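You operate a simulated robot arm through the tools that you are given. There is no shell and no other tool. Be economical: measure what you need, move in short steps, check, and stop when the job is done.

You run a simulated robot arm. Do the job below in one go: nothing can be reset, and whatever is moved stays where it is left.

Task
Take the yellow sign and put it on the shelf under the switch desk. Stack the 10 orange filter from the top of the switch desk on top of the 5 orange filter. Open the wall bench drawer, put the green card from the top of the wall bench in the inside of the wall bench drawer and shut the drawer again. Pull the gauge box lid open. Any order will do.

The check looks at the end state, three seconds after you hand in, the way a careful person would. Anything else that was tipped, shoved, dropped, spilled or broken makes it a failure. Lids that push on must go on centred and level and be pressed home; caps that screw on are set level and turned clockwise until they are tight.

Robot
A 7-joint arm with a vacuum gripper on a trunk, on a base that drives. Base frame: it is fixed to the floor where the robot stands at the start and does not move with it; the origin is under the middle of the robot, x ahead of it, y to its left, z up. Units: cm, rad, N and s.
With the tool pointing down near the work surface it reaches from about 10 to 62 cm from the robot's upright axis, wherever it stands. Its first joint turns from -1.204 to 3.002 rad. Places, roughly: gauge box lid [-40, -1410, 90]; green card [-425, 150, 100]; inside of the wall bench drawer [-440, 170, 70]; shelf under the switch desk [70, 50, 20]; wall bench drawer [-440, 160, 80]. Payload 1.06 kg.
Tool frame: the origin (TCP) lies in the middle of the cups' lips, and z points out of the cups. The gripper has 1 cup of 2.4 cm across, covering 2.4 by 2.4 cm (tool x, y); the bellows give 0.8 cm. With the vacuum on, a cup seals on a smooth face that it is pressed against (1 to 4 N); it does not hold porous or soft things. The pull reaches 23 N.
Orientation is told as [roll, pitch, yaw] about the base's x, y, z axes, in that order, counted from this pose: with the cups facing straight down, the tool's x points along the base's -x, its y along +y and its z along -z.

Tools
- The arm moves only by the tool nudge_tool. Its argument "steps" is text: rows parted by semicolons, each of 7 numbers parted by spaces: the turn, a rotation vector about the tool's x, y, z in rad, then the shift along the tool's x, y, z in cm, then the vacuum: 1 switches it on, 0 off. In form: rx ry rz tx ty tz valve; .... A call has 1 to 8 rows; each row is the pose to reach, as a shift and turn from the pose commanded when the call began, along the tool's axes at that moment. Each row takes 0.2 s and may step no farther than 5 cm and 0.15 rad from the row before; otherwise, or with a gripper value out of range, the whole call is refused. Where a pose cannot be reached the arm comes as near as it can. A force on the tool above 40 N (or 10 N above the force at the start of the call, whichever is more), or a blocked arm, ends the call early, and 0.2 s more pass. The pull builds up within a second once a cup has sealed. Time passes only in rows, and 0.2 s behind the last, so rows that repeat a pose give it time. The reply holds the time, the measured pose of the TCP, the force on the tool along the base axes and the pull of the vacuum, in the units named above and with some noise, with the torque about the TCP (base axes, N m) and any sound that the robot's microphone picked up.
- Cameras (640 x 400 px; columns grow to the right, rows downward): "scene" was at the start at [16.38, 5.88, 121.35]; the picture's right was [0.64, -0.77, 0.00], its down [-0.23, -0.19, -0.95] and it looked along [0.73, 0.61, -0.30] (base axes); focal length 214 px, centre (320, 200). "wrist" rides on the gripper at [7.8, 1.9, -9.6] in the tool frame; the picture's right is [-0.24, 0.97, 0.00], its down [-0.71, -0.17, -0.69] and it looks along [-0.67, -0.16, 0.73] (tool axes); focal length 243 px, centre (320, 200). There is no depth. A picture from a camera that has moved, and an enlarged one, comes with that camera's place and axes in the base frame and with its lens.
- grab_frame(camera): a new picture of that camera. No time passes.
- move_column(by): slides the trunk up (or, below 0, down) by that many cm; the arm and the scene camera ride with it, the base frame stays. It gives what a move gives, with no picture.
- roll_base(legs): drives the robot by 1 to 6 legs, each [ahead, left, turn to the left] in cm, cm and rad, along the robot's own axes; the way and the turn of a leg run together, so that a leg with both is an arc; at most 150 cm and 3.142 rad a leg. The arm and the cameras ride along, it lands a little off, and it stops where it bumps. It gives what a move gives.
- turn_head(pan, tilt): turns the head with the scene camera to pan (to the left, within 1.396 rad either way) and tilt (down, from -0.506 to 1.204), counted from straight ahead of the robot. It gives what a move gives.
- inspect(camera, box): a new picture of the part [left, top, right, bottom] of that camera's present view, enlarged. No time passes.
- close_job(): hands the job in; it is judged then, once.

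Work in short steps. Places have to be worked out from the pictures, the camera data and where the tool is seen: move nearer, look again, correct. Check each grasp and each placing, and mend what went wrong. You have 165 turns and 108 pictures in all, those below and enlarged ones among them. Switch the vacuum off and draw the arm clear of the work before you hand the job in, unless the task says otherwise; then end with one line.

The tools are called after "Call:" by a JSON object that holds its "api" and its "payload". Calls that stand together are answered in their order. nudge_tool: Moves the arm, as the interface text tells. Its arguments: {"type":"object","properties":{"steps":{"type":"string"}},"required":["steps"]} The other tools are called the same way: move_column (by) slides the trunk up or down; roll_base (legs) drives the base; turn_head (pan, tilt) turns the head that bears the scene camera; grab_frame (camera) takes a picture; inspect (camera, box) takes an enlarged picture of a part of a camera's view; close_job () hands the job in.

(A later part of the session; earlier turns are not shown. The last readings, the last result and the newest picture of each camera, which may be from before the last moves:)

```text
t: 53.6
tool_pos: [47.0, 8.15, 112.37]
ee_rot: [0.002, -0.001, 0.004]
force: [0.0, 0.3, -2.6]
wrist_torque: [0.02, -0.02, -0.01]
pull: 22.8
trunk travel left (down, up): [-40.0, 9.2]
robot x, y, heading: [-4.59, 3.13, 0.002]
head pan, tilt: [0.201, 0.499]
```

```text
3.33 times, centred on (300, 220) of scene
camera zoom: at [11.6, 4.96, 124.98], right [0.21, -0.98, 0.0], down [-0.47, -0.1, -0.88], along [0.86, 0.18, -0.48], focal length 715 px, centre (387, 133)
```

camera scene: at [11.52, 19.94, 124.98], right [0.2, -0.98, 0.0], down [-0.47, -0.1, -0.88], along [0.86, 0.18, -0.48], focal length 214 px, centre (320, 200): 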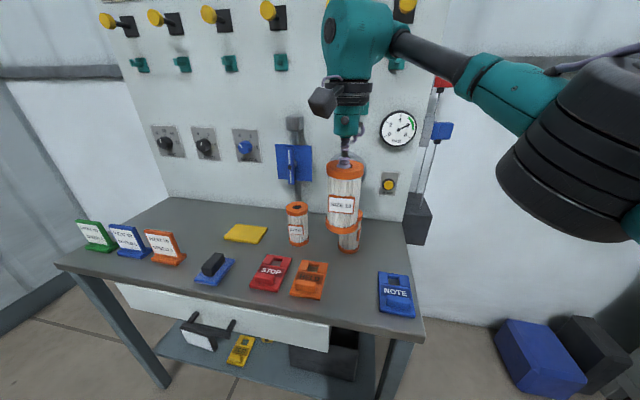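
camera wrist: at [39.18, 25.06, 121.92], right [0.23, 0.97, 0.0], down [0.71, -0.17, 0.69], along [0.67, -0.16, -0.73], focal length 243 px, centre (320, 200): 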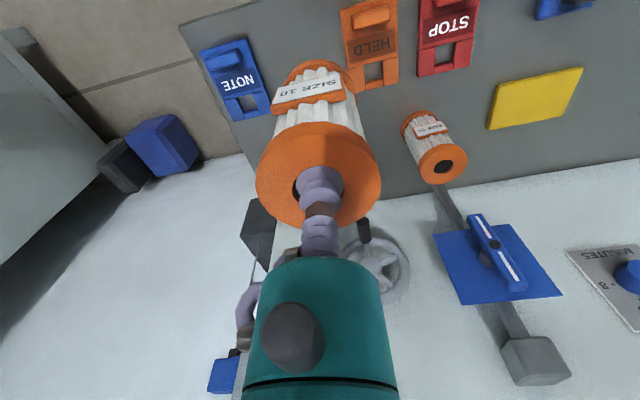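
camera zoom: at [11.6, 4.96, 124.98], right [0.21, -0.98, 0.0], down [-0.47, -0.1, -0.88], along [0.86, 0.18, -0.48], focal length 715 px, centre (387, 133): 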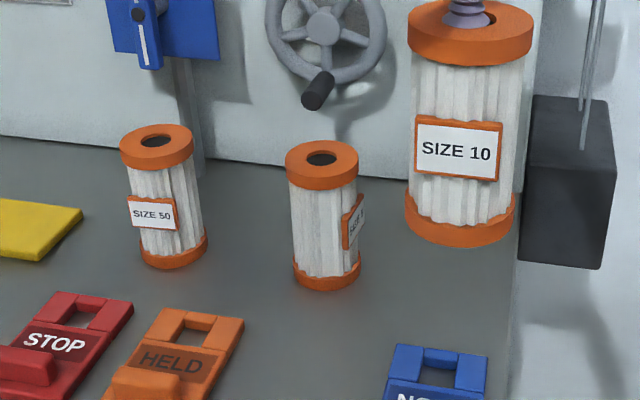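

SIZE 5's top centre agrees in both cameras at (63.2, 21.6). The handwheel knob sticks out behind it, so I measure it too before going in.

Call:
{"api": "inspect", "payload": {"camera": "wrist", "box": [400, 140, 560, 300]}}

Call:
{"api": "turn_head", "payload": {"pan": 0.6, "tilt": 0.3}}

Call:
{"api": "roll_base", "payload": {"legs": [[0, -12, 0]]}}

Call:
{"api": "grab_frame", "payload": {"camera": "scene"}}

Call:
{"api": "grab_frame", "payload": {"camera": "wrist"}}

```text
2.50 times, centred on (480, 220) of wrist
camera zoom: at [39.26, 10.16, 121.92], right [0.23, 0.97, 0.0], down [0.71, -0.17, 0.69], along [0.67, -0.16, -0.73], focal length 606 px, centre (-80, 150)
```

zoom: 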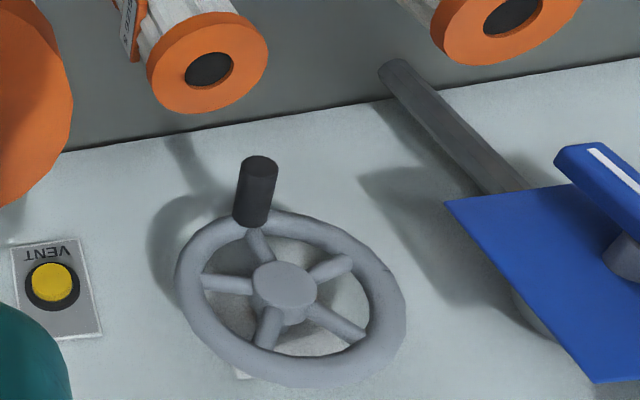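

```text
t: 54.5
tool_pos: [46.91, 8.4, 112.26]
ee_rot: [0.0, -0.002, 0.005]
force: [0.1, -0.7, -1.9]
wrist_torque: [-0.02, 0.01, 0.01]
pull: 23.6
trunk travel left (down, up): [-40.0, 9.2]
robot x, y, heading: [-4.97, 3.58, 0.008]
head pan, tilt: [0.6, 0.3]
```

```text
t: 55.7
tool_pos: [47.1, -3.93, 112.34]
ee_rot: [0.001, 0.0, 0.004]
force: [0.1, 0.5, -2.7]
wrist_torque: [-0.01, 0.01, 0.01]
pull: 23.4
trunk travel left (down, up): [-40.0, 9.2]
robot x, y, heading: [-4.97, -9.25, 0.008]
head pan, tilt: [0.6, 0.3]
```

```text
70 pictures are left
camera scene: at [10.44, -3.79, 126.83], right [0.57, -0.82, 0.0], down [-0.24, -0.17, -0.96], along [0.78, 0.54, -0.3], focal length 214 px, centre (320, 200)
```

scene: 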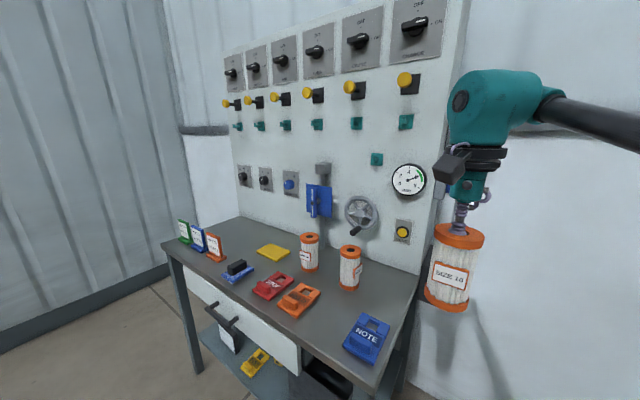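

```text
69 pictures are left
camera wrist: at [39.33, -2.03, 121.92], right [0.23, 0.97, 0.0], down [0.71, -0.17, 0.69], along [0.67, -0.16, -0.73], focal length 243 px, centre (320, 200)
```

wrist: 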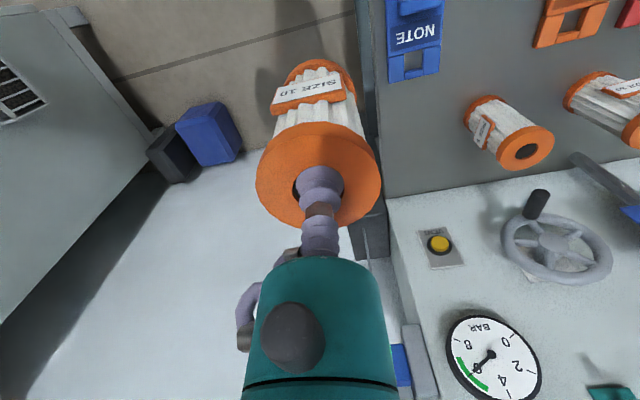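

The knob ends at x≈73, so there is ~5 cm clearance. I drive left 25.5 and ahead 14 cm to bring the filter over SIZE 5.

Call:
{"api": "roll_base", "payload": {"legs": [[0, 25.5, 0], [14, 0, 0]]}}

Call:
{"api": "turn_head", "payload": {"pan": 0.1, "tilt": 0.4}}

Call:
{"api": "grab_frame", "payload": {"camera": "scene"}}

```text
t: 58.5
tool_pos: [61.03, 22.1, 112.23]
ee_rot: [0.0, -0.001, 0.005]
force: [-0.2, -0.2, -2.6]
wrist_torque: [0.04, -0.01, -0.02]
pull: 22.9
trunk travel left (down, up): [-40.0, 9.2]
robot x, y, heading: [9.61, 16.76, 0.006]
head pan, tilt: [0.6, 0.3]
```

```text
t: 59.4
tool_pos: [60.9, 22.06, 112.35]
ee_rot: [0.0, -0.003, 0.005]
force: [-0.9, -0.6, -2.9]
wrist_torque: [-0.04, -0.01, -0.03]
pull: 23.3
trunk travel left (down, up): [-40.0, 9.2]
robot x, y, heading: [8.8, 17.16, 0.008]
head pan, tilt: [0.099, 0.4]
```

```text
68 pictures are left
camera scene: at [25.86, 17.88, 125.9], right [0.11, -0.99, 0.0], down [-0.39, -0.04, -0.92], along [0.92, 0.1, -0.39], focal length 214 px, centre (320, 200)
```

scene: 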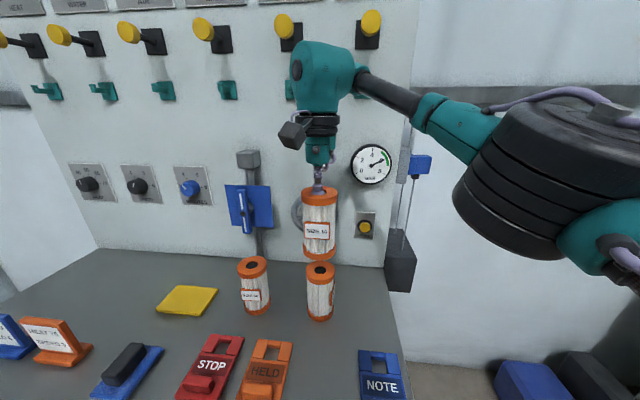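

I move to (63.2, 21.6) and down to just above the stack height (placed TCP ≈ 105.3).

Call:
{"api": "nudge_tool", "payload": {"steps": "0 0 0 -1.2 -0.3 0 1; 0 0 0 -2.25 -0.5 0 1; 0 0 0 -2.25 -0.5 3 1; 0 0 0 -2.25 -0.5 5.5 1; 0 0 0 -2.25 -0.5 5.5 1"}}

Call:
{"api": "inspect", "payload": {"camera": "scene", "box": [260, 160, 380, 340]}}

Call:
{"api": "inspect", "payload": {"camera": "wrist", "box": [240, 40, 400, 240]}}

```text
t: 60.6
tool_pos: [63.13, 21.67, 106.85]
ee_rot: [0.0, -0.002, 0.006]
force: [0.2, 1.1, -2.6]
wrist_torque: [-0.01, 0.02, 0.01]
pull: 23.2
trunk travel left (down, up): [-40.0, 9.2]
robot x, y, heading: [8.89, 16.53, 0.006]
head pan, tilt: [0.099, 0.4]
```

```text
2.22 times, centred on (320, 250) of scene
camera zoom: at [25.86, 17.88, 125.9], right [0.11, -0.99, 0.0], down [-0.39, -0.04, -0.92], along [0.92, 0.1, -0.39], focal length 477 px, centre (320, 89)
```

zoom: 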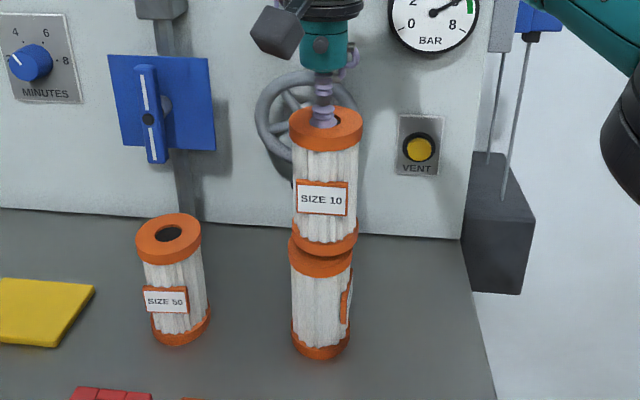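

```text
2.00 times, centred on (320, 140) of wrist
camera zoom: at [55.42, 23.51, 116.4], right [0.23, 0.97, 0.0], down [0.71, -0.17, 0.69], along [0.67, -0.16, -0.73], focal length 485 px, centre (320, 320)
```

zoom: 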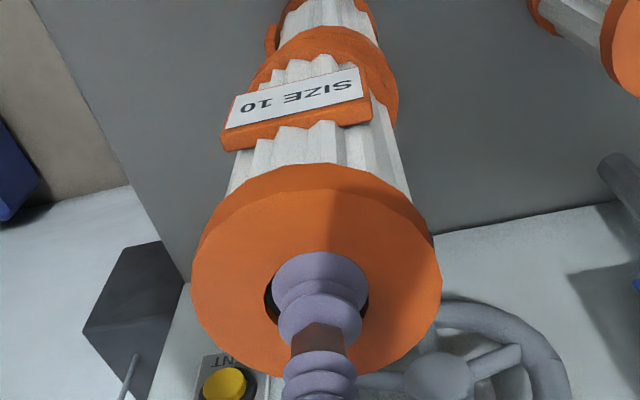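

The scene view suggests a small lateral offset between the rims; I enlarge the joint to measure it.

Call:
{"api": "inspect", "payload": {"camera": "scene", "box": [285, 235, 355, 325]}}

Call:
{"api": "inspect", "payload": {"camera": "wrist", "box": [270, 0, 370, 100]}}

```text
4.44 times, centred on (320, 280) of scene
camera zoom: at [25.86, 17.88, 125.9], right [0.11, -0.99, 0.0], down [-0.39, -0.04, -0.92], along [0.92, 0.1, -0.39], focal length 953 px, centre (320, -156)
```

zoom: 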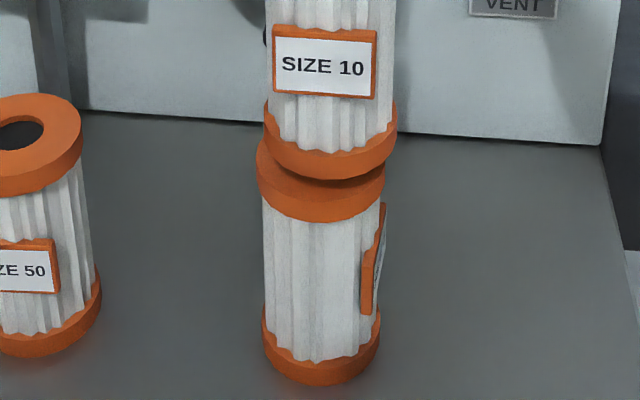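

```text
4.00 times, centred on (320, 50) of wrist
camera zoom: at [55.42, 23.51, 116.4], right [0.23, 0.97, 0.0], down [0.71, -0.17, 0.69], along [0.67, -0.16, -0.73], focal length 970 px, centre (320, 800)
```

zoom: 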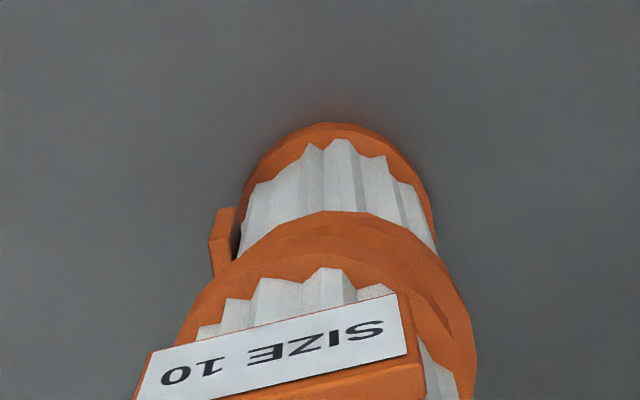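

The lower filter sits about 0.4 cm further left (y≈22.05). I correct y by +0.4 and x by +0.2 and look again.

Call:
{"api": "nudge_tool", "payload": {"steps": "0 0 0 -0.2 0.4 0 1; 0 0 0 -0.2 0.4 0.6 1; 0 0 0 -0.2 0.4 0.6 1"}}

Call:
{"api": "inspect", "payload": {"camera": "scene", "box": [285, 235, 355, 325]}}

```text
t: 61.4
tool_pos: [63.42, 21.89, 106.24]
ee_rot: [0.002, -0.001, 0.004]
force: [0.0, -0.4, -0.9]
wrist_torque: [0.0, 0.02, 0.02]
pull: 22.7
trunk travel left (down, up): [-40.0, 9.2]
robot x, y, heading: [9.19, 16.89, 0.005]
head pan, tilt: [0.099, 0.4]
```

```text
4.44 times, centred on (320, 280) of scene
camera zoom: at [25.86, 17.88, 125.9], right [0.11, -0.99, 0.0], down [-0.39, -0.04, -0.92], along [0.92, 0.1, -0.39], focal length 953 px, centre (320, -156)
```

zoom: 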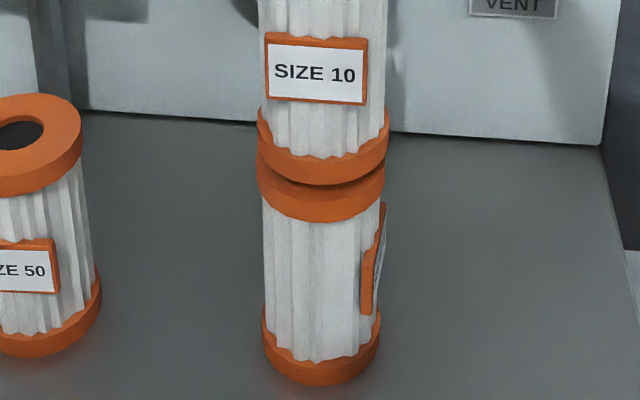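

Aligned now. I lower until contact.

Call:
{"api": "nudge_tool", "payload": {"steps": "0 0 0 0 0.1 0.5 1; 0 0 0 0 0.1 0.8 1; 0 0 0 0 0.1 1.0 1; 0 0 0 0 0.1 1.0 1"}}

```text
t: 62.4
tool_pos: [63.46, 22.09, 105.15]
ee_rot: [-0.001, -0.001, 0.006]
force: [-0.7, 0.4, -3.0]
wrist_torque: [0.0, 0.04, 0.04]
pull: 22.6
trunk travel left (down, up): [-40.0, 9.2]
robot x, y, heading: [9.27, 17.2, 0.007]
head pan, tilt: [0.099, 0.4]
```

Call:
{"api": "nudge_tool", "payload": {"steps": "0 0 0 0 0 0.15 1; 0 0 0 0 0 0.3 1; 0 0 0 0 0 0.3 1"}}

```text
t: 63.2
tool_pos: [63.35, 22.12, 105.07]
ee_rot: [0.001, -0.003, 0.006]
force: [1.8, 0.7, 10.3]
wrist_torque: [0.0, 0.0, 0.01]
pull: 22.5
trunk travel left (down, up): [-40.0, 9.2]
robot x, y, heading: [9.02, 17.0, 0.008]
head pan, tilt: [0.099, 0.4]
```

Contact with 10 N. I relax a little and check the joint before releasing.

Call:
{"api": "nudge_tool", "payload": {"steps": "0 0 0 0 0 -0.15 1; 0 0 0 0 0 -0.15 1"}}

Call:
{"api": "inspect", "payload": {"camera": "scene", "box": [285, 225, 355, 325]}}

```text
t: 63.8
tool_pos: [63.41, 22.0, 105.03]
ee_rot: [-0.001, -0.002, 0.005]
force: [-0.1, 0.9, 2.7]
wrist_torque: [0.03, 0.01, 0.01]
pull: 22.7
trunk travel left (down, up): [-40.0, 9.2]
robot x, y, heading: [9.07, 17.1, 0.006]
head pan, tilt: [0.099, 0.4]
```

```text
4.00 times, centred on (320, 275) of scene
camera zoom: at [25.83, 17.88, 125.89], right [0.11, -0.99, 0.0], down [-0.39, -0.04, -0.92], along [0.92, 0.1, -0.39], focal length 858 px, centre (320, -100)
```

zoom: 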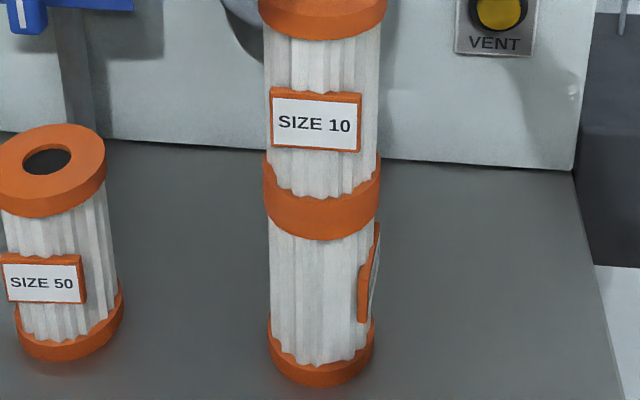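

Perfectly stacked. I release and lift clear.

Call:
{"api": "nudge_tool", "payload": {"steps": "0 0 0 0 0 0 0; 0 0 0 0 0 0 0; 0 0 0 0 0 0 0; 0 0 0 0 0 0 0; 0 0 0 0 0 -0.5 0; 0 0 0 0 0 -2 0; 0 0 0 0 0 -6 0; 0 0 0 0 0 -10 0"}}

Call:
{"api": "inspect", "payload": {"camera": "scene", "box": [240, 160, 400, 340]}}

```text
t: 65.6
tool_pos: [63.52, 22.13, 113.13]
ee_rot: [0.001, -0.001, 0.006]
force: [0.8, 0.4, -0.6]
wrist_torque: [0.05, 0.01, -0.01]
pull: 0.1
out of reach, approached as far as the arm can: row 8
trunk travel left (down, up): [-40.0, 9.2]
robot x, y, heading: [8.91, 16.9, 0.01]
head pan, tilt: [0.099, 0.4]
```

```text
2.22 times, centred on (320, 250) of scene
camera zoom: at [25.89, 17.83, 125.89], right [0.11, -0.99, 0.0], down [-0.39, -0.04, -0.92], along [0.92, 0.1, -0.39], focal length 477 px, centre (320, 89)
```

zoom: 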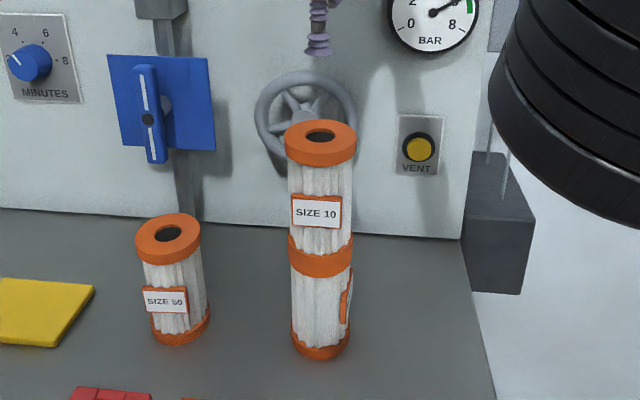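

Stack stands. I drive back clear and turn towards the wall bench to look.

Call:
{"api": "roll_base", "payload": {"legs": [[-80, 0, 0], [0, 0, 2.79]]}}

Call:
{"api": "turn_head", "payload": {"pan": 0.0, "tilt": 0.15}}

Call:
{"api": "grab_frame", "payload": {"camera": "scene"}}

```text
t: 76.6
tool_pos: [-125.0, 29.82, 112.96]
ee_rot: [0.0, -0.007, 2.814]
force: [0.4, -0.3, 0.4]
wrist_torque: [0.01, -0.02, 0.0]
pull: 0.1
trunk travel left (down, up): [-40.0, 9.2]
robot x, y, heading: [-71.6, 16.77, 2.817]
head pan, tilt: [0.099, 0.4]
```

```text
t: 77.3
tool_pos: [-124.94, 29.79, 113.05]
ee_rot: [-0.001, -0.003, 2.815]
force: [0.1, 0.0, 0.7]
wrist_torque: [0.0, -0.03, 0.01]
pull: 0.1
trunk travel left (down, up): [-40.0, 9.2]
robot x, y, heading: [-71.72, 16.87, 2.811]
head pan, tilt: [0.0, 0.15]
```

```text
60 pictures are left
camera scene: at [-87.57, 22.08, 128.22], right [0.32, 0.95, 0.0], down [0.14, -0.05, -0.99], along [-0.94, 0.32, -0.15], focal length 214 px, centre (320, 200)
```

scene: 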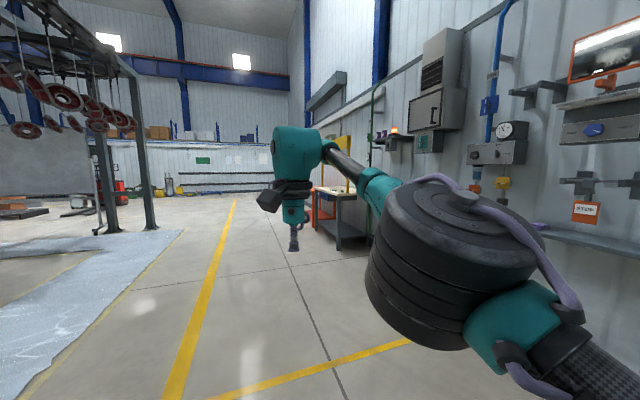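

The bench seems to stand at the right wall, behind my arm. I drive part of the way and look from nearer.

Call:
{"api": "roll_base", "payload": {"legs": [[130, 35, 0], [100, 30, 0], [0, 0, -0.5]]}}

Call:
{"api": "turn_head", "payload": {"pan": 0.3, "tilt": 0.35}}

Call:
{"api": "grab_frame", "payload": {"camera": "scene"}}

```text
t: 90.5
tool_pos: [-349.63, 68.09, 112.98]
ee_rot: [0.001, -0.002, 2.297]
force: [0.5, 1.1, -0.3]
wrist_torque: [0.0, -0.03, 0.0]
pull: 0.0
trunk travel left (down, up): [-40.0, 9.2]
robot x, y, heading: [-309.76, 30.81, 2.296]
head pan, tilt: [0.0, 0.15]
```

```text
t: 91.3
tool_pos: [-349.67, 68.18, 113.05]
ee_rot: [-0.001, -0.003, 2.3]
force: [-0.5, -0.2, -0.8]
wrist_torque: [0.01, -0.01, 0.02]
pull: 0.1
trunk travel left (down, up): [-40.0, 9.2]
robot x, y, heading: [-309.85, 30.6, 2.297]
head pan, tilt: [0.3, 0.351]
```

```text
59 pictures are left
camera scene: at [-322.57, 40.97, 126.36], right [0.52, 0.86, 0.0], down [0.29, -0.18, -0.94], along [-0.8, 0.49, -0.34], focal length 214 px, centre (320, 200)
```

scene: 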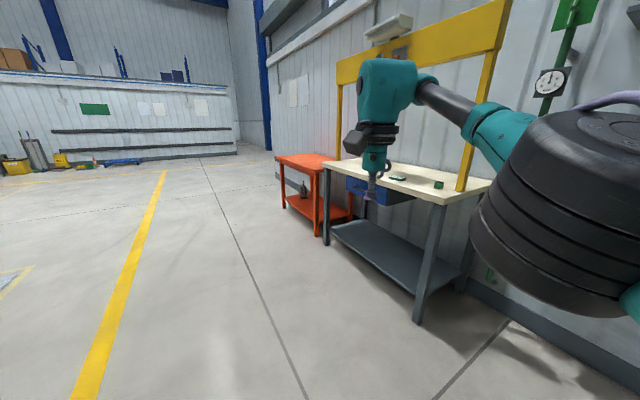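

The wall bench (yellow frame, blue drawer) faces −y. I turn to face it and move in front.

Call:
{"api": "roll_base", "payload": {"legs": [[0, 0, -0.726], [0, 110, 0]]}}

Call:
{"api": "turn_head", "payload": {"pan": 0.0, "tilt": 0.35}}

Call:
{"api": "grab_frame", "payload": {"camera": "scene"}}

```text
t: 98.8
tool_pos: [-424.36, 83.87, 112.99]
ee_rot: [-0.001, -0.001, 1.579]
force: [0.6, -0.7, 0.1]
wrist_torque: [0.01, 0.01, 0.0]
pull: 0.0
trunk travel left (down, up): [-40.0, 9.2]
robot x, y, heading: [-419.16, 29.38, 1.582]
head pan, tilt: [0.3, 0.351]
```

```text
t: 99.6
tool_pos: [-424.37, 83.79, 113.07]
ee_rot: [0.0, -0.002, 1.58]
force: [-0.9, 0.8, -0.5]
wrist_torque: [0.01, -0.01, -0.04]
pull: 0.0
trunk travel left (down, up): [-40.0, 9.2]
robot x, y, heading: [-419.3, 29.45, 1.586]
head pan, tilt: [0.0, 0.351]
```

```text
58 pictures are left
camera scene: at [-419.04, 46.11, 126.35], right [1.0, 0.01, 0.0], down [0.0, -0.34, -0.94], along [-0.01, 0.94, -0.34], focal length 214 px, centre (320, 200)
```

scene: 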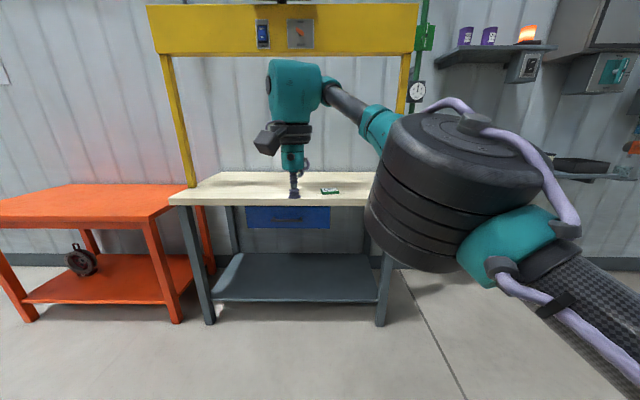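

The bench front is at y≈153, its top near z≈87, with the blue drawer below. I enlarge the top and the drawer.

Call:
{"api": "inspect", "payload": {"camera": "scene", "box": [220, 165, 380, 245]}}

```text
4.00 times, centred on (300, 205) of scene
camera zoom: at [-419.04, 46.11, 126.35], right [1.0, 0.01, 0.0], down [0.0, -0.34, -0.94], along [-0.01, 0.94, -0.34], focal length 858 px, centre (400, 180)
```

zoom: 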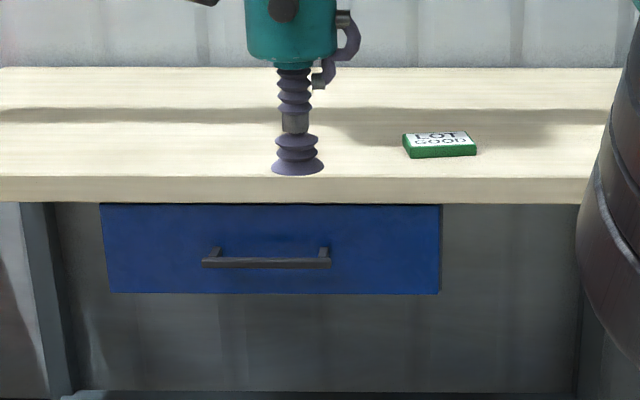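

Drawer front spans x −462…−415, z 69–83, with a bar handle at x −448…−430. I plan to pull it with the cup on the face right of the handle (≈(−423, 155, 75)). I lower the trunk and pitch the tool to horizontal in free space.

Call:
{"api": "move_column", "payload": {"by": -20}}

Call:
{"api": "nudge_tool", "payload": {"steps": "0 -0.14 0 0 0 2 0; 0 -0.28 0 0 0 4 0; 0 -0.42 0 0 0 6 0; 0 -0.56 0 0 0 8 0; 0 -0.7 0 0 0 10 0; 0 -0.84 0 0 0 12 0; 0 -0.98 0 0 0 14 0; 0 -1.12 0 0 0 16 0"}}

```text
t: 101.8
tool_pos: [-424.39, 83.89, 93.1]
ee_rot: [0.001, -0.003, 1.578]
force: [0.1, -1.1, 0.1]
wrist_torque: [-0.02, 0.05, -0.01]
pull: 0.0
trunk travel left (down, up): [-20.0, 29.2]
robot x, y, heading: [-419.39, 29.08, 1.577]
head pan, tilt: [0.0, 0.351]
```

```text
t: 103.5
tool_pos: [-424.43, 83.98, 76.9]
ee_rot: [0.003, -1.124, 1.578]
force: [-0.2, 0.0, -0.2]
wrist_torque: [-0.01, 0.01, -0.02]
pull: 0.0
trunk travel left (down, up): [-20.0, 29.2]
robot x, y, heading: [-419.06, 29.65, 1.582]
head pan, tilt: [0.0, 0.351]
```

Pitch −1.124 so far; I finish the turn to −1.571.

Call:
{"api": "nudge_tool", "payload": {"steps": "0 -0.15 0 0 0 0 0; 0 -0.3 0 0 0 0 0; 0 -0.447 0 0 0 0 0; 0 -0.447 0 0 0 0 0"}}

Call:
{"api": "turn_head", "payload": {"pan": 0.2, "tilt": 0.3}}

Call:
{"api": "grab_frame", "payload": {"camera": "scene"}}

Call:
{"api": "grab_frame", "payload": {"camera": "wrist"}}

```text
t: 104.5
tool_pos: [-424.34, 83.83, 76.99]
ee_rot: [2.339, -1.572, -0.757]
force: [-0.1, -0.2, 0.1]
wrist_torque: [-0.01, 0.01, -0.03]
pull: 0.0
trunk travel left (down, up): [-20.0, 29.2]
robot x, y, heading: [-419.36, 29.33, 1.584]
head pan, tilt: [0.0, 0.351]
```

```text
t: 105.3
tool_pos: [-424.36, 83.8, 77.04]
ee_rot: [0.257, -1.57, 1.323]
force: [-0.1, 0.6, 0.5]
wrist_torque: [0.01, 0.0, 0.01]
pull: 0.1
trunk travel left (down, up): [-20.0, 29.2]
robot x, y, heading: [-418.93, 29.54, 1.578]
head pan, tilt: [0.201, 0.3]
```

```text
56 pictures are left
camera scene: at [-420.94, 51.15, 106.49], right [0.98, 0.21, 0.0], down [0.06, -0.29, -0.96], along [-0.2, 0.93, -0.3], focal length 214 px, centre (320, 200)
```

scene: 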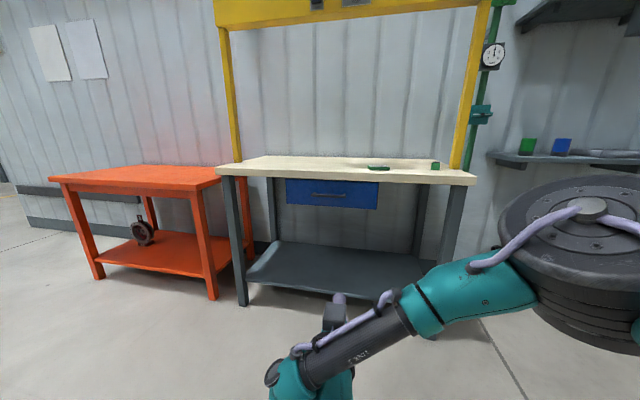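

```text
55 pictures are left
camera wrist: at [-426.04, 74.34, 69.27], right [-0.97, -0.01, 0.24], down [0.18, -0.68, 0.71], along [0.15, 0.73, 0.66], focal length 243 px, centre (320, 200)
```

wrist: 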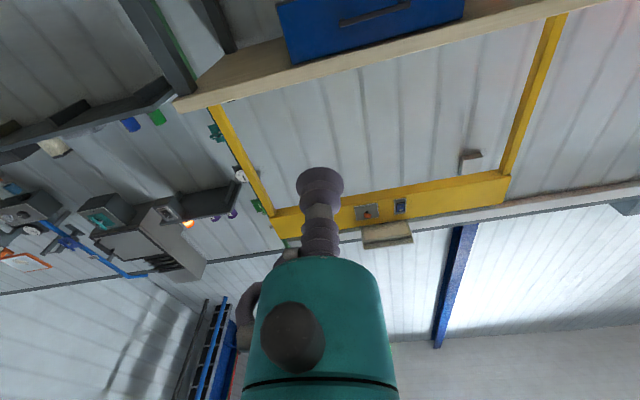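

The drawer front is centred about z≈77.5 and the bench top is at z≈88; my elbow is low enough to meet the bench when advancing. I raise the trunk and lower the tool to keep the elbow above the bench.

Call:
{"api": "move_column", "payload": {"by": 29}}

Call:
{"api": "nudge_tool", "payload": {"steps": "0 0 0 4 0 0 0; 0 0 0 8 0 0 0; 0 0 0 12 0 0 0; 0 0 0 16 0 0 0; 0 0 0 20 0 0 0; 0 0 0 24 0 0 0; 0 0 0 28 0 0 0; 0 0 0 30 0 0 0"}}

Call:
{"api": "grab_frame", "payload": {"camera": "scene"}}

```text
t: 108.2
tool_pos: [-424.29, 83.99, 105.95]
ee_rot: [-0.015, -1.568, 1.594]
force: [-0.3, -1.3, 0.1]
wrist_torque: [0.06, -0.02, 0.01]
pull: 0.1
trunk travel left (down, up): [-49.0, 0.2]
robot x, y, heading: [-419.07, 29.46, 1.583]
head pan, tilt: [0.201, 0.3]
```

```text
t: 110.0
tool_pos: [-426.81, 81.62, 87.87]
ee_rot: [-0.013, -1.52, 1.556]
force: [0.2, -0.3, 0.4]
wrist_torque: [0.02, -0.01, -0.01]
pull: 0.1
out of reach, approached as far as the arm can: row 4, 5, 6, 7, 8
trunk travel left (down, up): [-49.0, 0.2]
robot x, y, heading: [-418.83, 29.65, 1.579]
head pan, tilt: [0.201, 0.3]
```

```text
54 pictures are left
camera scene: at [-420.82, 38.82, 136.9], right [0.98, 0.21, 0.0], down [0.06, -0.29, -0.96], along [-0.2, 0.93, -0.3], focal length 214 px, centre (320, 200)
```

scene: 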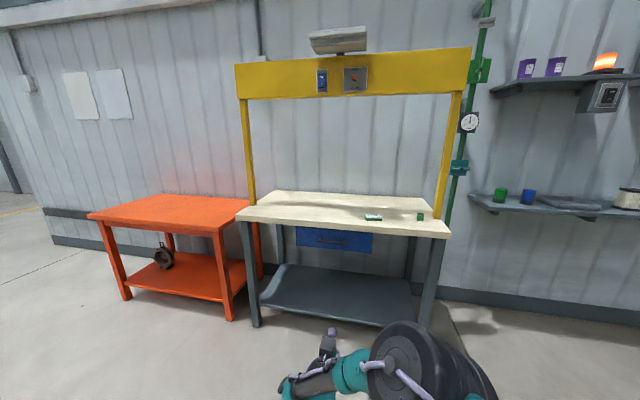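

At this trunk height the arm cannot go lower than z≈88. I return the trunk to the former height and instead extend the arm forward, so that the elbow stays in front of the bench.

Call:
{"api": "move_column", "payload": {"by": -29}}

Call:
{"api": "nudge_tool", "payload": {"steps": "0 0 0 -4 0 0 0; 0 0 0 -8 0 0 0; 0 0 0 -12 0 0 0; 0 0 0 -16 0 0 0; 0 0 0 -18 0 3 0; 0 0 0 -18 0 7 0; 0 0 0 -18 0 11 0; 0 0 0 -18 0 15 0"}}

```text
t: 112.9
tool_pos: [-426.63, 81.55, 58.62]
ee_rot: [-0.01, -1.52, 1.555]
force: [0.6, -0.4, -0.2]
wrist_torque: [0.02, -0.01, -0.01]
pull: 0.1
trunk travel left (down, up): [-20.0, 29.2]
robot x, y, heading: [-418.88, 29.57, 1.58]
head pan, tilt: [0.201, 0.3]
```

```text
t: 114.7
tool_pos: [-426.23, 97.54, 75.75]
ee_rot: [-0.021, -1.52, 1.562]
force: [-0.6, 0.1, 0.5]
wrist_torque: [-0.01, 0.01, 0.0]
pull: 0.1
trunk travel left (down, up): [-20.0, 29.2]
robot x, y, heading: [-419.1, 29.35, 1.584]
head pan, tilt: [0.201, 0.3]
```

Good. I correct the pitch by −0.05, extend another 8 cm and look.

Call:
{"api": "nudge_tool", "payload": {"steps": "0 -0.05 0 0 0 3 0; 0 -0.05 0 -0.3 0 6 0; 0 -0.05 0 -0.5 0 8 0; 0 -0.05 0 -0.5 0 8 0"}}

Call:
{"api": "turn_head", "payload": {"pan": -0.1, "tilt": 0.5}}

Call:
{"api": "grab_frame", "payload": {"camera": "scene"}}

```text
t: 115.7
tool_pos: [-425.97, 105.5, 75.77]
ee_rot: [-0.593, -1.57, 2.137]
force: [0.1, 0.0, -0.4]
wrist_torque: [0.01, -0.01, -0.04]
pull: 0.0
trunk travel left (down, up): [-20.0, 29.2]
robot x, y, heading: [-419.08, 29.68, 1.58]
head pan, tilt: [0.201, 0.3]
```

```text
t: 116.5
tool_pos: [-425.93, 105.49, 75.88]
ee_rot: [-0.704, -1.571, 2.245]
force: [-0.3, -0.2, 0.1]
wrist_torque: [0.05, -0.02, 0.0]
pull: 0.1
trunk travel left (down, up): [-20.0, 29.2]
robot x, y, heading: [-418.99, 29.05, 1.578]
head pan, tilt: [-0.099, 0.499]
```

```text
53 pictures are left
camera scene: at [-418.18, 51.08, 104.65], right [1.0, -0.09, 0.0], down [-0.04, -0.48, -0.88], along [0.08, 0.87, -0.48], focal length 214 px, centre (320, 200)
```

scene: 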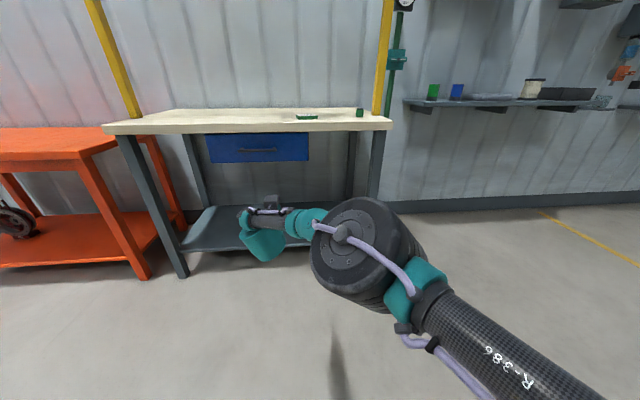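

The elbow trails ~30 cm behind the cup, fine. I drive ahead 40 cm with a 4.5 cm shift to the right, aiming at x≈−421.5.

Call:
{"api": "roll_base", "payload": {"legs": [[40, -4.7, 0]]}}

Call:
{"api": "grab_frame", "payload": {"camera": "wrist"}}

Call:
{"api": "turn_head", "payload": {"pan": 0.15, "tilt": 0.5}}

Call:
{"api": "grab_frame", "payload": {"camera": "scene"}}

```text
t: 119.0
tool_pos: [-421.14, 145.35, 75.73]
ee_rot: [-0.631, -1.571, 2.169]
force: [-0.8, -0.1, 0.0]
wrist_torque: [0.0, -0.01, -0.02]
pull: 0.0
trunk travel left (down, up): [-20.0, 29.2]
robot x, y, heading: [-414.29, 69.55, 1.577]
head pan, tilt: [-0.099, 0.499]
```

```text
52 pictures are left
camera wrist: at [-423.3, 135.91, 68.06], right [-0.97, 0.03, 0.23], down [0.15, -0.69, 0.71], along [0.19, 0.72, 0.67], focal length 243 px, centre (320, 200)
```

wrist: 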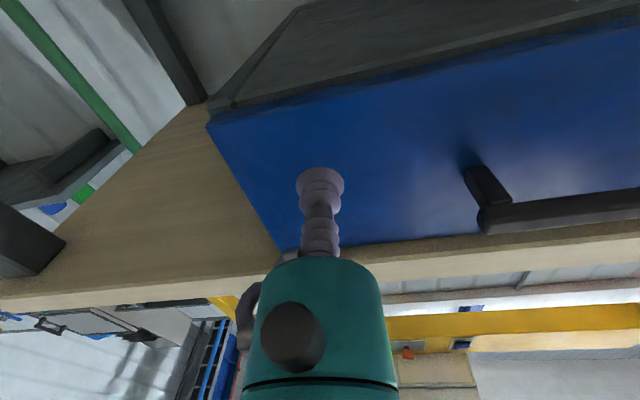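

```text
t: 119.8
tool_pos: [-421.29, 145.44, 75.83]
ee_rot: [-0.562, -1.568, 2.1]
force: [-0.2, -0.6, -0.1]
wrist_torque: [-0.03, 0.02, -0.02]
pull: 0.1
trunk travel left (down, up): [-20.0, 29.2]
robot x, y, heading: [-414.59, 69.2, 1.57]
head pan, tilt: [0.15, 0.499]
```

```text
51 pictures are left
camera scene: at [-415.95, 90.86, 104.65], right [0.99, 0.15, 0.0], down [0.07, -0.47, -0.88], along [-0.13, 0.87, -0.48], focal length 214 px, centre (320, 200)
```

scene: 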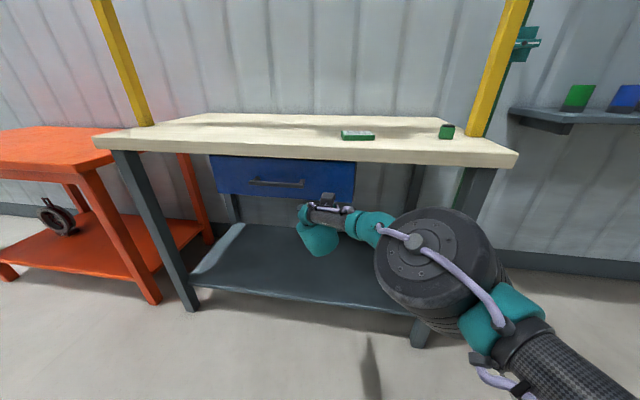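

The cup faces the drawer right of its handle, about 4 cm away. I approach with vacuum on.

Call:
{"api": "nudge_tool", "payload": {"steps": "0 0 0 0 0 1.5 1; 0 0 0 0 0 2.5 1; 0 0 0 0 0 3.2 1; 0 0 0 0 0 3.6 1; 0 0 0 0 0 4 1; 0 0 0 0 0 4 1"}}

```text
t: 121.2
tool_pos: [-420.38, 147.28, 75.83]
ee_rot: [-0.555, -1.569, 2.094]
force: [-0.6, 0.2, -0.5]
wrist_torque: [-0.01, -0.01, 0.0]
pull: 0.1
out of reach, approached as far as the arm can: row 2, 3, 4, 5, 6
trunk travel left (down, up): [-20.0, 29.2]
robot x, y, heading: [-414.6, 69.49, 1.574]
head pan, tilt: [0.15, 0.499]
```

The arm is at full reach. I draw the tool back 4 cm and drive 6 cm ahead.

Call:
{"api": "nudge_tool", "payload": {"steps": "0 0 0 0 0 -2 1; 0 0 0 0 0 -4 1; 0 0 0 0 0 -4 1"}}

Call:
{"api": "roll_base", "payload": {"legs": [[5, 0, 0]]}}

Call:
{"api": "nudge_tool", "payload": {"steps": "0 0 0 0 0 0.4 1; 0 0 0 0 0 0.8 1; 0 0 0 0 0 1.2 1; 0 0 0 0 0 1.6 1; 0 0 0 0 0 1.6 1"}}

```text
t: 122.0
tool_pos: [-420.52, 143.34, 75.92]
ee_rot: [-0.627, -1.57, 2.163]
force: [-0.1, -0.5, -0.1]
wrist_torque: [-0.01, 0.02, -0.02]
pull: 0.2
trunk travel left (down, up): [-20.0, 29.2]
robot x, y, heading: [-414.49, 68.96, 1.575]
head pan, tilt: [0.15, 0.499]
```

```text
t: 122.9
tool_pos: [-420.52, 148.3, 75.69]
ee_rot: [-0.13, -1.567, 1.666]
force: [3.5, 0.9, -6.6]
wrist_torque: [0.05, -0.07, 0.21]
pull: 22.8
trunk travel left (down, up): [-20.0, 29.2]
robot x, y, heading: [-414.57, 74.2, 1.574]
head pan, tilt: [0.15, 0.499]
```

```text
t: 123.8
tool_pos: [-420.61, 148.97, 75.75]
ee_rot: [-0.007, -1.566, 1.543]
force: [6.1, -24.3, 8.6]
wrist_torque: [-0.08, -0.03, 0.24]
pull: 22.4
trunk travel left (down, up): [-20.0, 29.2]
robot x, y, heading: [-414.51, 73.94, 1.572]
head pan, tilt: [0.15, 0.499]
stopped in row 4: the force on the tool passed its limit (the readings are from after the stop); the commanded pose is now the measured one
```

Sealed on the drawer front. I pull back a little to see that the drawer follows.

Call:
{"api": "nudge_tool", "payload": {"steps": "0 0 0 0 0 -0.6 1; 0 0 0 0 0 -1.5 1; 0 0 0 0 0 -3 1; 0 0 0 0 0 -4.5 1; 0 0 0 0 0 -4.5 1"}}

Call:
{"api": "grab_frame", "payload": {"camera": "scene"}}

```text
t: 125.0
tool_pos: [-420.6, 144.96, 75.5]
ee_rot: [-0.05, -1.562, 1.585]
force: [8.5, -1.4, 1.3]
wrist_torque: [0.02, -0.03, 0.17]
pull: 22.8
trunk travel left (down, up): [-20.0, 29.2]
robot x, y, heading: [-414.67, 74.18, 1.576]
head pan, tilt: [0.15, 0.499]
```

```text
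50 pictures are left
camera scene: at [-415.86, 95.72, 104.65], right [0.99, 0.15, 0.0], down [0.07, -0.47, -0.88], along [-0.13, 0.87, -0.48], focal length 214 px, centre (320, 200)
```

scene: 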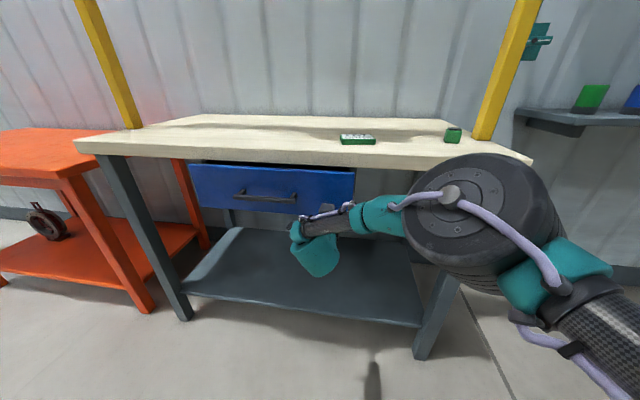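

The drawer follows. I pull it further by driving backward 17 cm.

Call:
{"api": "roll_base", "payload": {"legs": [[-8, 0, 0], [-9, 0, 0]]}}

Call:
{"api": "grab_frame", "payload": {"camera": "scene"}}

```text
t: 126.8
tool_pos: [-420.63, 128.05, 75.55]
ee_rot: [-0.179, -1.563, 1.715]
force: [-8.3, -0.2, -1.2]
wrist_torque: [0.04, 0.02, -0.04]
pull: 23.0
trunk travel left (down, up): [-20.0, 29.2]
robot x, y, heading: [-414.76, 57.45, 1.577]
head pan, tilt: [0.15, 0.499]
```

```text
49 pictures are left
camera scene: at [-415.92, 78.84, 104.65], right [0.99, 0.15, 0.0], down [0.07, -0.47, -0.88], along [-0.13, 0.87, -0.48], focal length 214 px, centre (320, 200)
```

scene: 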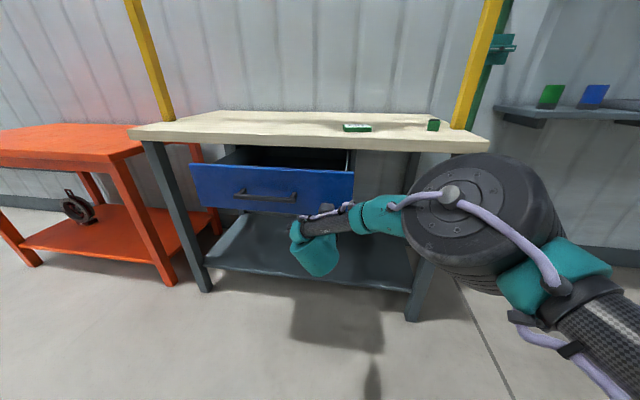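

The drawer is open about 20 cm. I release the vacuum and draw back from the face.

Call:
{"api": "nudge_tool", "payload": {"steps": "0 0 0 0 0 0 0; 0 0 0 0 0 0 0; 0 0 0 0 0 0 0; 0 0 0 0 0 0 0; 0 0 0 0 0 -1 0; 0 0 0 0 0 -3 0; 0 0 0 0 0 -5 0"}}

Call:
{"api": "roll_base", "payload": {"legs": [[-30, 0, 0]]}}

Call:
{"api": "grab_frame", "payload": {"camera": "scene"}}

```text
t: 128.4
tool_pos: [-420.92, 123.09, 75.72]
ee_rot: [-0.101, -1.564, 1.639]
force: [0.5, 0.3, 0.0]
wrist_torque: [0.02, 0.01, -0.03]
pull: 0.1
trunk travel left (down, up): [-20.0, 29.2]
robot x, y, heading: [-414.35, 57.08, 1.576]
head pan, tilt: [0.15, 0.499]
```

```text
t: 130.4
tool_pos: [-420.86, 93.39, 75.61]
ee_rot: [-0.099, -1.563, 1.635]
force: [-1.1, 0.3, -0.5]
wrist_torque: [0.0, 0.04, 0.0]
pull: 0.1
trunk travel left (down, up): [-20.0, 29.2]
robot x, y, heading: [-414.41, 27.19, 1.572]
head pan, tilt: [0.15, 0.499]
```

```text
48 pictures are left
camera scene: at [-415.81, 49.01, 104.65], right [0.99, 0.15, 0.0], down [0.07, -0.47, -0.88], along [-0.13, 0.87, -0.48], focal length 214 px, centre (320, 200)
```

scene: 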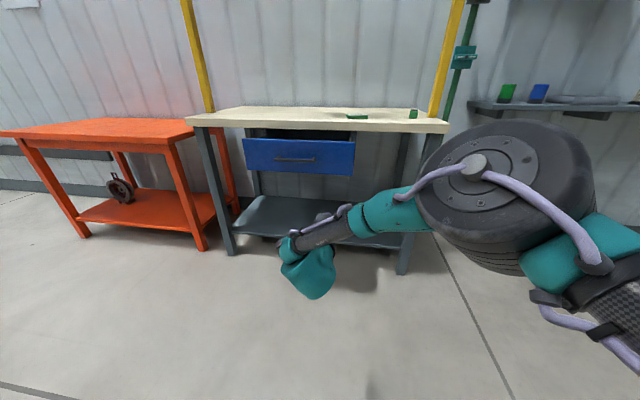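

Drawer stays open. I raise the trunk and turn the tool back to pointing down.

Call:
{"api": "move_column", "payload": {"by": 20}}

Call:
{"api": "nudge_tool", "payload": {"steps": "0 0.14 0 -2 0 0 0; 0 0.28 0 -4 0 0 0; 0 0.42 0 -6 0 0 0; 0 0.56 0 -8 0 0 0; 0 0.7 0 -10 0 0 0; 0 0.84 0 -12 0 0 0; 0 0.98 0 -14 0 0 0; 0 1.12 0 -16 0 0 0"}}

Call:
{"api": "nudge_tool", "payload": {"steps": "0 0.15 0 0 0 0 0; 0 0.3 0 0 0 0 0; 0 0.444 0 0 0 0 0; 0 0.444 0 0 0 0 0"}}

```text
t: 132.6
tool_pos: [-420.92, 93.31, 95.61]
ee_rot: [-0.132, -1.56, 1.669]
force: [0.0, 0.2, -0.3]
wrist_torque: [0.03, -0.03, 0.06]
pull: 0.1
trunk travel left (down, up): [-40.0, 9.2]
robot x, y, heading: [-414.74, 27.35, 1.572]
head pan, tilt: [0.15, 0.499]
```

```text
t: 134.4
tool_pos: [-419.75, 91.06, 110.81]
ee_rot: [0.002, -0.441, 1.539]
force: [-0.2, 0.5, 0.9]
wrist_torque: [0.03, 0.03, 0.01]
pull: 0.0
out of reach, approached as far as the arm can: row 8
trunk travel left (down, up): [-40.0, 9.2]
robot x, y, heading: [-414.37, 27.29, 1.571]
head pan, tilt: [0.15, 0.499]
```

```text
t: 135.4
tool_pos: [-416.84, 84.65, 109.19]
ee_rot: [0.0, 0.002, 1.537]
force: [1.0, -0.7, 1.0]
wrist_torque: [-0.01, 0.04, 0.01]
pull: 0.0
out of reach, approached as far as the arm can: row 1, 2, 3, 4
trunk travel left (down, up): [-40.0, 9.2]
robot x, y, heading: [-414.24, 27.68, 1.572]
head pan, tilt: [0.15, 0.499]
```

Tool is vertical again. The card is at about (−414, 165.6); because the open drawer blocks the way in front, I'll stand to the right of it. I fold the tool back and left, then drive right and ahead.

Call:
{"api": "nudge_tool", "payload": {"steps": "0 0 0 3 2.5 0 0; 0 0 0 6 5 0 0; 0 0 0 9 7.5 0 0; 0 0 0 12 10 0 0; 0 0 0 14 13 0 0; 0 0 0 14 16 0 0"}}

Call:
{"api": "roll_base", "payload": {"legs": [[0, -22, 0], [65, 0, 0]]}}

Call:
{"api": "turn_head", "payload": {"pan": 0.4, "tilt": 0.6}}

Call:
{"api": "grab_frame", "payload": {"camera": "scene"}}

```text
t: 136.8
tool_pos: [-433.47, 71.31, 109.08]
ee_rot: [-0.001, 0.0, 1.535]
force: [-0.7, 0.1, 0.0]
wrist_torque: [0.01, -0.02, 0.02]
pull: 0.1
trunk travel left (down, up): [-40.0, 9.2]
robot x, y, heading: [-414.8, 26.88, 1.575]
head pan, tilt: [0.15, 0.499]
```

```text
t: 141.7
tool_pos: [-412.06, 136.59, 109.15]
ee_rot: [0.0, 0.002, 1.535]
force: [0.9, -0.6, 0.2]
wrist_torque: [-0.01, 0.0, 0.0]
pull: 0.0
trunk travel left (down, up): [-40.0, 9.2]
robot x, y, heading: [-393.28, 92.7, 1.572]
head pan, tilt: [0.15, 0.499]
```

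```text
t: 142.4
tool_pos: [-412.2, 136.42, 109.14]
ee_rot: [-0.001, 0.001, 1.537]
force: [0.2, 0.2, 0.2]
wrist_torque: [0.01, 0.0, 0.0]
pull: 0.0
trunk travel left (down, up): [-40.0, 9.2]
robot x, y, heading: [-393.05, 92.65, 1.57]
head pan, tilt: [0.4, 0.6]
```

```text
47 pictures are left
camera scene: at [-396.68, 108.02, 124.08], right [0.92, 0.39, 0.0], down [0.22, -0.52, -0.83], along [-0.32, 0.76, -0.56], focal length 214 px, centre (320, 200)
```

scene: 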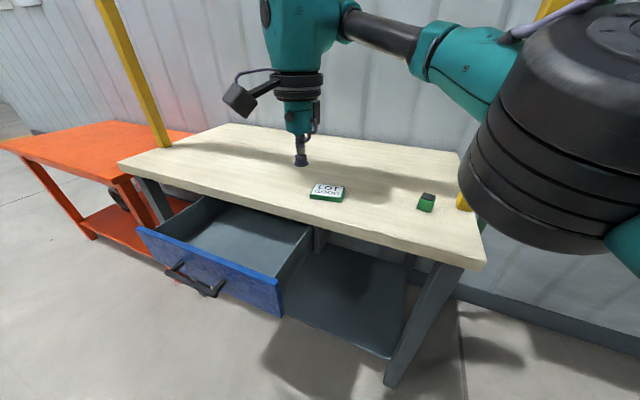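

The yellow post at (−378, 170) is close to where my elbow would go. I look down to judge my own body's clearance to the drawer.

Call:
{"api": "turn_head", "payload": {"pan": 0.6, "tilt": 1.2}}

Call:
{"api": "grab_frame", "payload": {"camera": "scene"}}

Call:
{"api": "grab_frame", "payload": {"camera": "wrist"}}

```text
t: 143.4
tool_pos: [-412.11, 136.41, 109.13]
ee_rot: [-0.001, 0.002, 1.535]
force: [0.1, 0.8, 0.3]
wrist_torque: [-0.02, 0.03, -0.01]
pull: 0.0
trunk travel left (down, up): [-40.0, 9.2]
robot x, y, heading: [-393.23, 92.85, 1.572]
head pan, tilt: [0.6, 1.201]
```

```text
46 pictures are left
camera scene: at [-396.4, 104.49, 119.62], right [0.82, 0.57, 0.0], down [0.53, -0.77, -0.36], along [-0.21, 0.3, -0.93], focal length 214 px, centre (320, 200)
```

scene: 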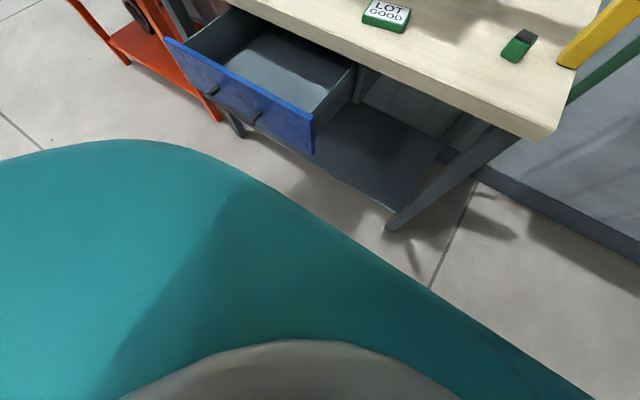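

```text
45 pictures are left
camera wrist: at [-414.19, 128.74, 118.8], right [-0.96, 0.27, 0.0], down [0.2, 0.7, 0.68], along [0.19, 0.66, -0.73], focal length 243 px, centre (320, 200)
```

wrist: 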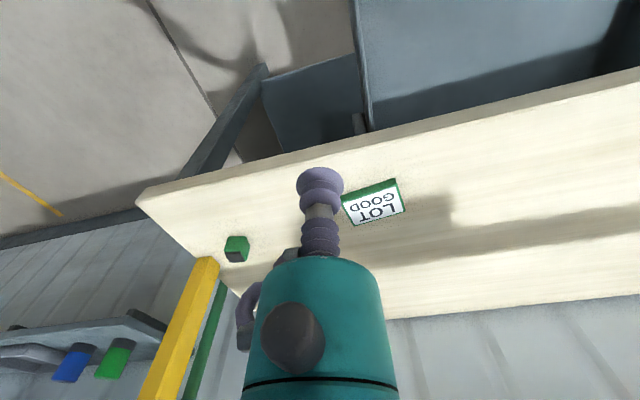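

The teal shape below could be base or torso; I lower the trunk 14 cm with the same head pose to triangulate it.

Call:
{"api": "move_column", "payload": {"by": -14}}

Call:
{"api": "grab_frame", "payload": {"camera": "scene"}}

```text
t: 145.1
tool_pos: [-412.13, 136.41, 95.08]
ee_rot: [-0.001, -0.001, 1.536]
force: [-0.7, 1.2, 0.4]
wrist_torque: [0.03, -0.05, 0.01]
pull: 0.1
trunk travel left (down, up): [-26.0, 23.2]
robot x, y, heading: [-393.12, 92.33, 1.572]
head pan, tilt: [0.6, 1.201]
```

```text
44 pictures are left
camera scene: at [-396.41, 108.07, 105.41], right [0.82, 0.57, 0.0], down [0.53, -0.77, -0.36], along [-0.21, 0.3, -0.93], focal length 214 px, centre (320, 200)
```

scene: 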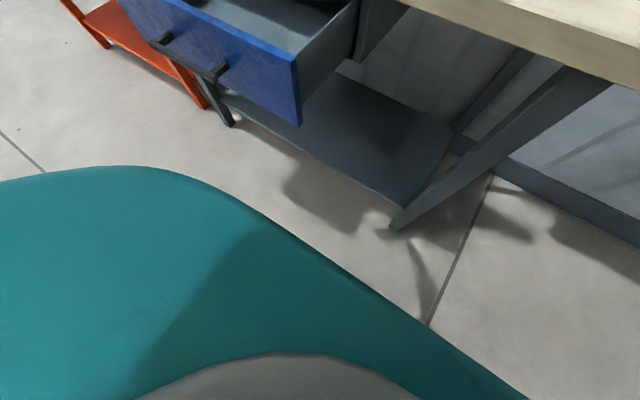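

The shape is ambiguous, but a bump would at worst push the drawer in a little, which is harmless. I raise the trunk again, shift left 11 cm and go ahead 19 cm, keeping the elbow away from the post.

Call:
{"api": "move_column", "payload": {"by": 14}}

Call:
{"api": "turn_head", "payload": {"pan": 0.3, "tilt": 0.7}}

Call:
{"api": "roll_base", "payload": {"legs": [[0, 11, 0], [10, 0, 0], [9, 0, 0]]}}

Call:
{"api": "grab_frame", "payload": {"camera": "scene"}}

```text
t: 146.8
tool_pos: [-412.03, 136.44, 109.17]
ee_rot: [-0.002, 0.001, 1.536]
force: [0.7, 0.3, -1.5]
wrist_torque: [-0.03, -0.03, 0.0]
pull: 0.2
trunk travel left (down, up): [-40.0, 9.2]
robot x, y, heading: [-393.5, 92.69, 1.569]
head pan, tilt: [0.6, 1.201]
```

```text
t: 147.7
tool_pos: [-412.16, 136.39, 109.07]
ee_rot: [-0.001, 0.001, 1.535]
force: [0.2, -0.8, 0.5]
wrist_torque: [0.02, 0.02, -0.02]
pull: 0.0
trunk travel left (down, up): [-40.0, 9.2]
robot x, y, heading: [-393.3, 92.39, 1.573]
head pan, tilt: [0.3, 0.7]
```

```text
t: 150.3
tool_pos: [-422.87, 155.76, 109.16]
ee_rot: [-0.002, 0.002, 1.532]
force: [0.8, 0.2, 0.1]
wrist_torque: [-0.04, -0.02, 0.0]
pull: 0.0
trunk travel left (down, up): [-40.0, 9.2]
robot x, y, heading: [-404.2, 111.4, 1.57]
head pan, tilt: [0.3, 0.7]
```

```text
43 pictures are left
camera scene: at [-406.63, 127.29, 123.2], right [0.96, 0.29, 0.0], down [0.19, -0.62, -0.76], along [-0.22, 0.73, -0.64], focal length 214 px, centre (320, 200)
```

scene: 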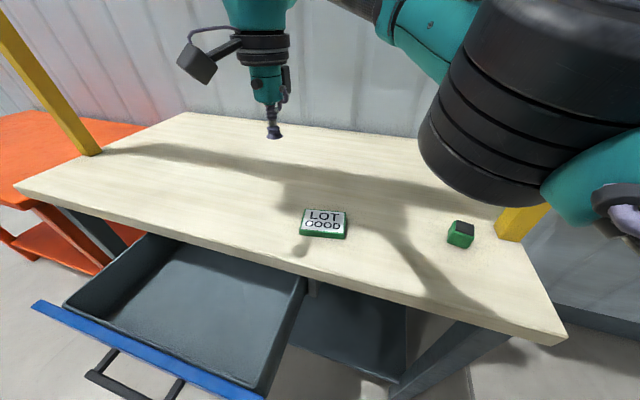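

No bump. The card is nearer than thought, around (−415, 158). I look with the wrist camera.

Call:
{"api": "grab_frame", "payload": {"camera": "wrist"}}

```text
42 pictures are left
camera wrist: at [-424.99, 148.11, 118.77], right [-0.96, 0.27, 0.0], down [0.2, 0.7, 0.68], along [0.19, 0.66, -0.73], focal length 243 px, centre (320, 200)
```

wrist: 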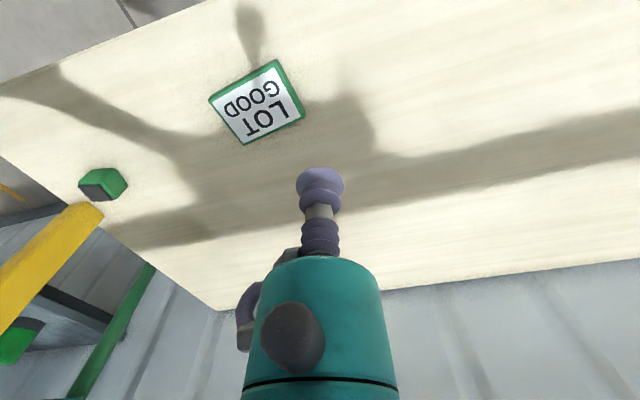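

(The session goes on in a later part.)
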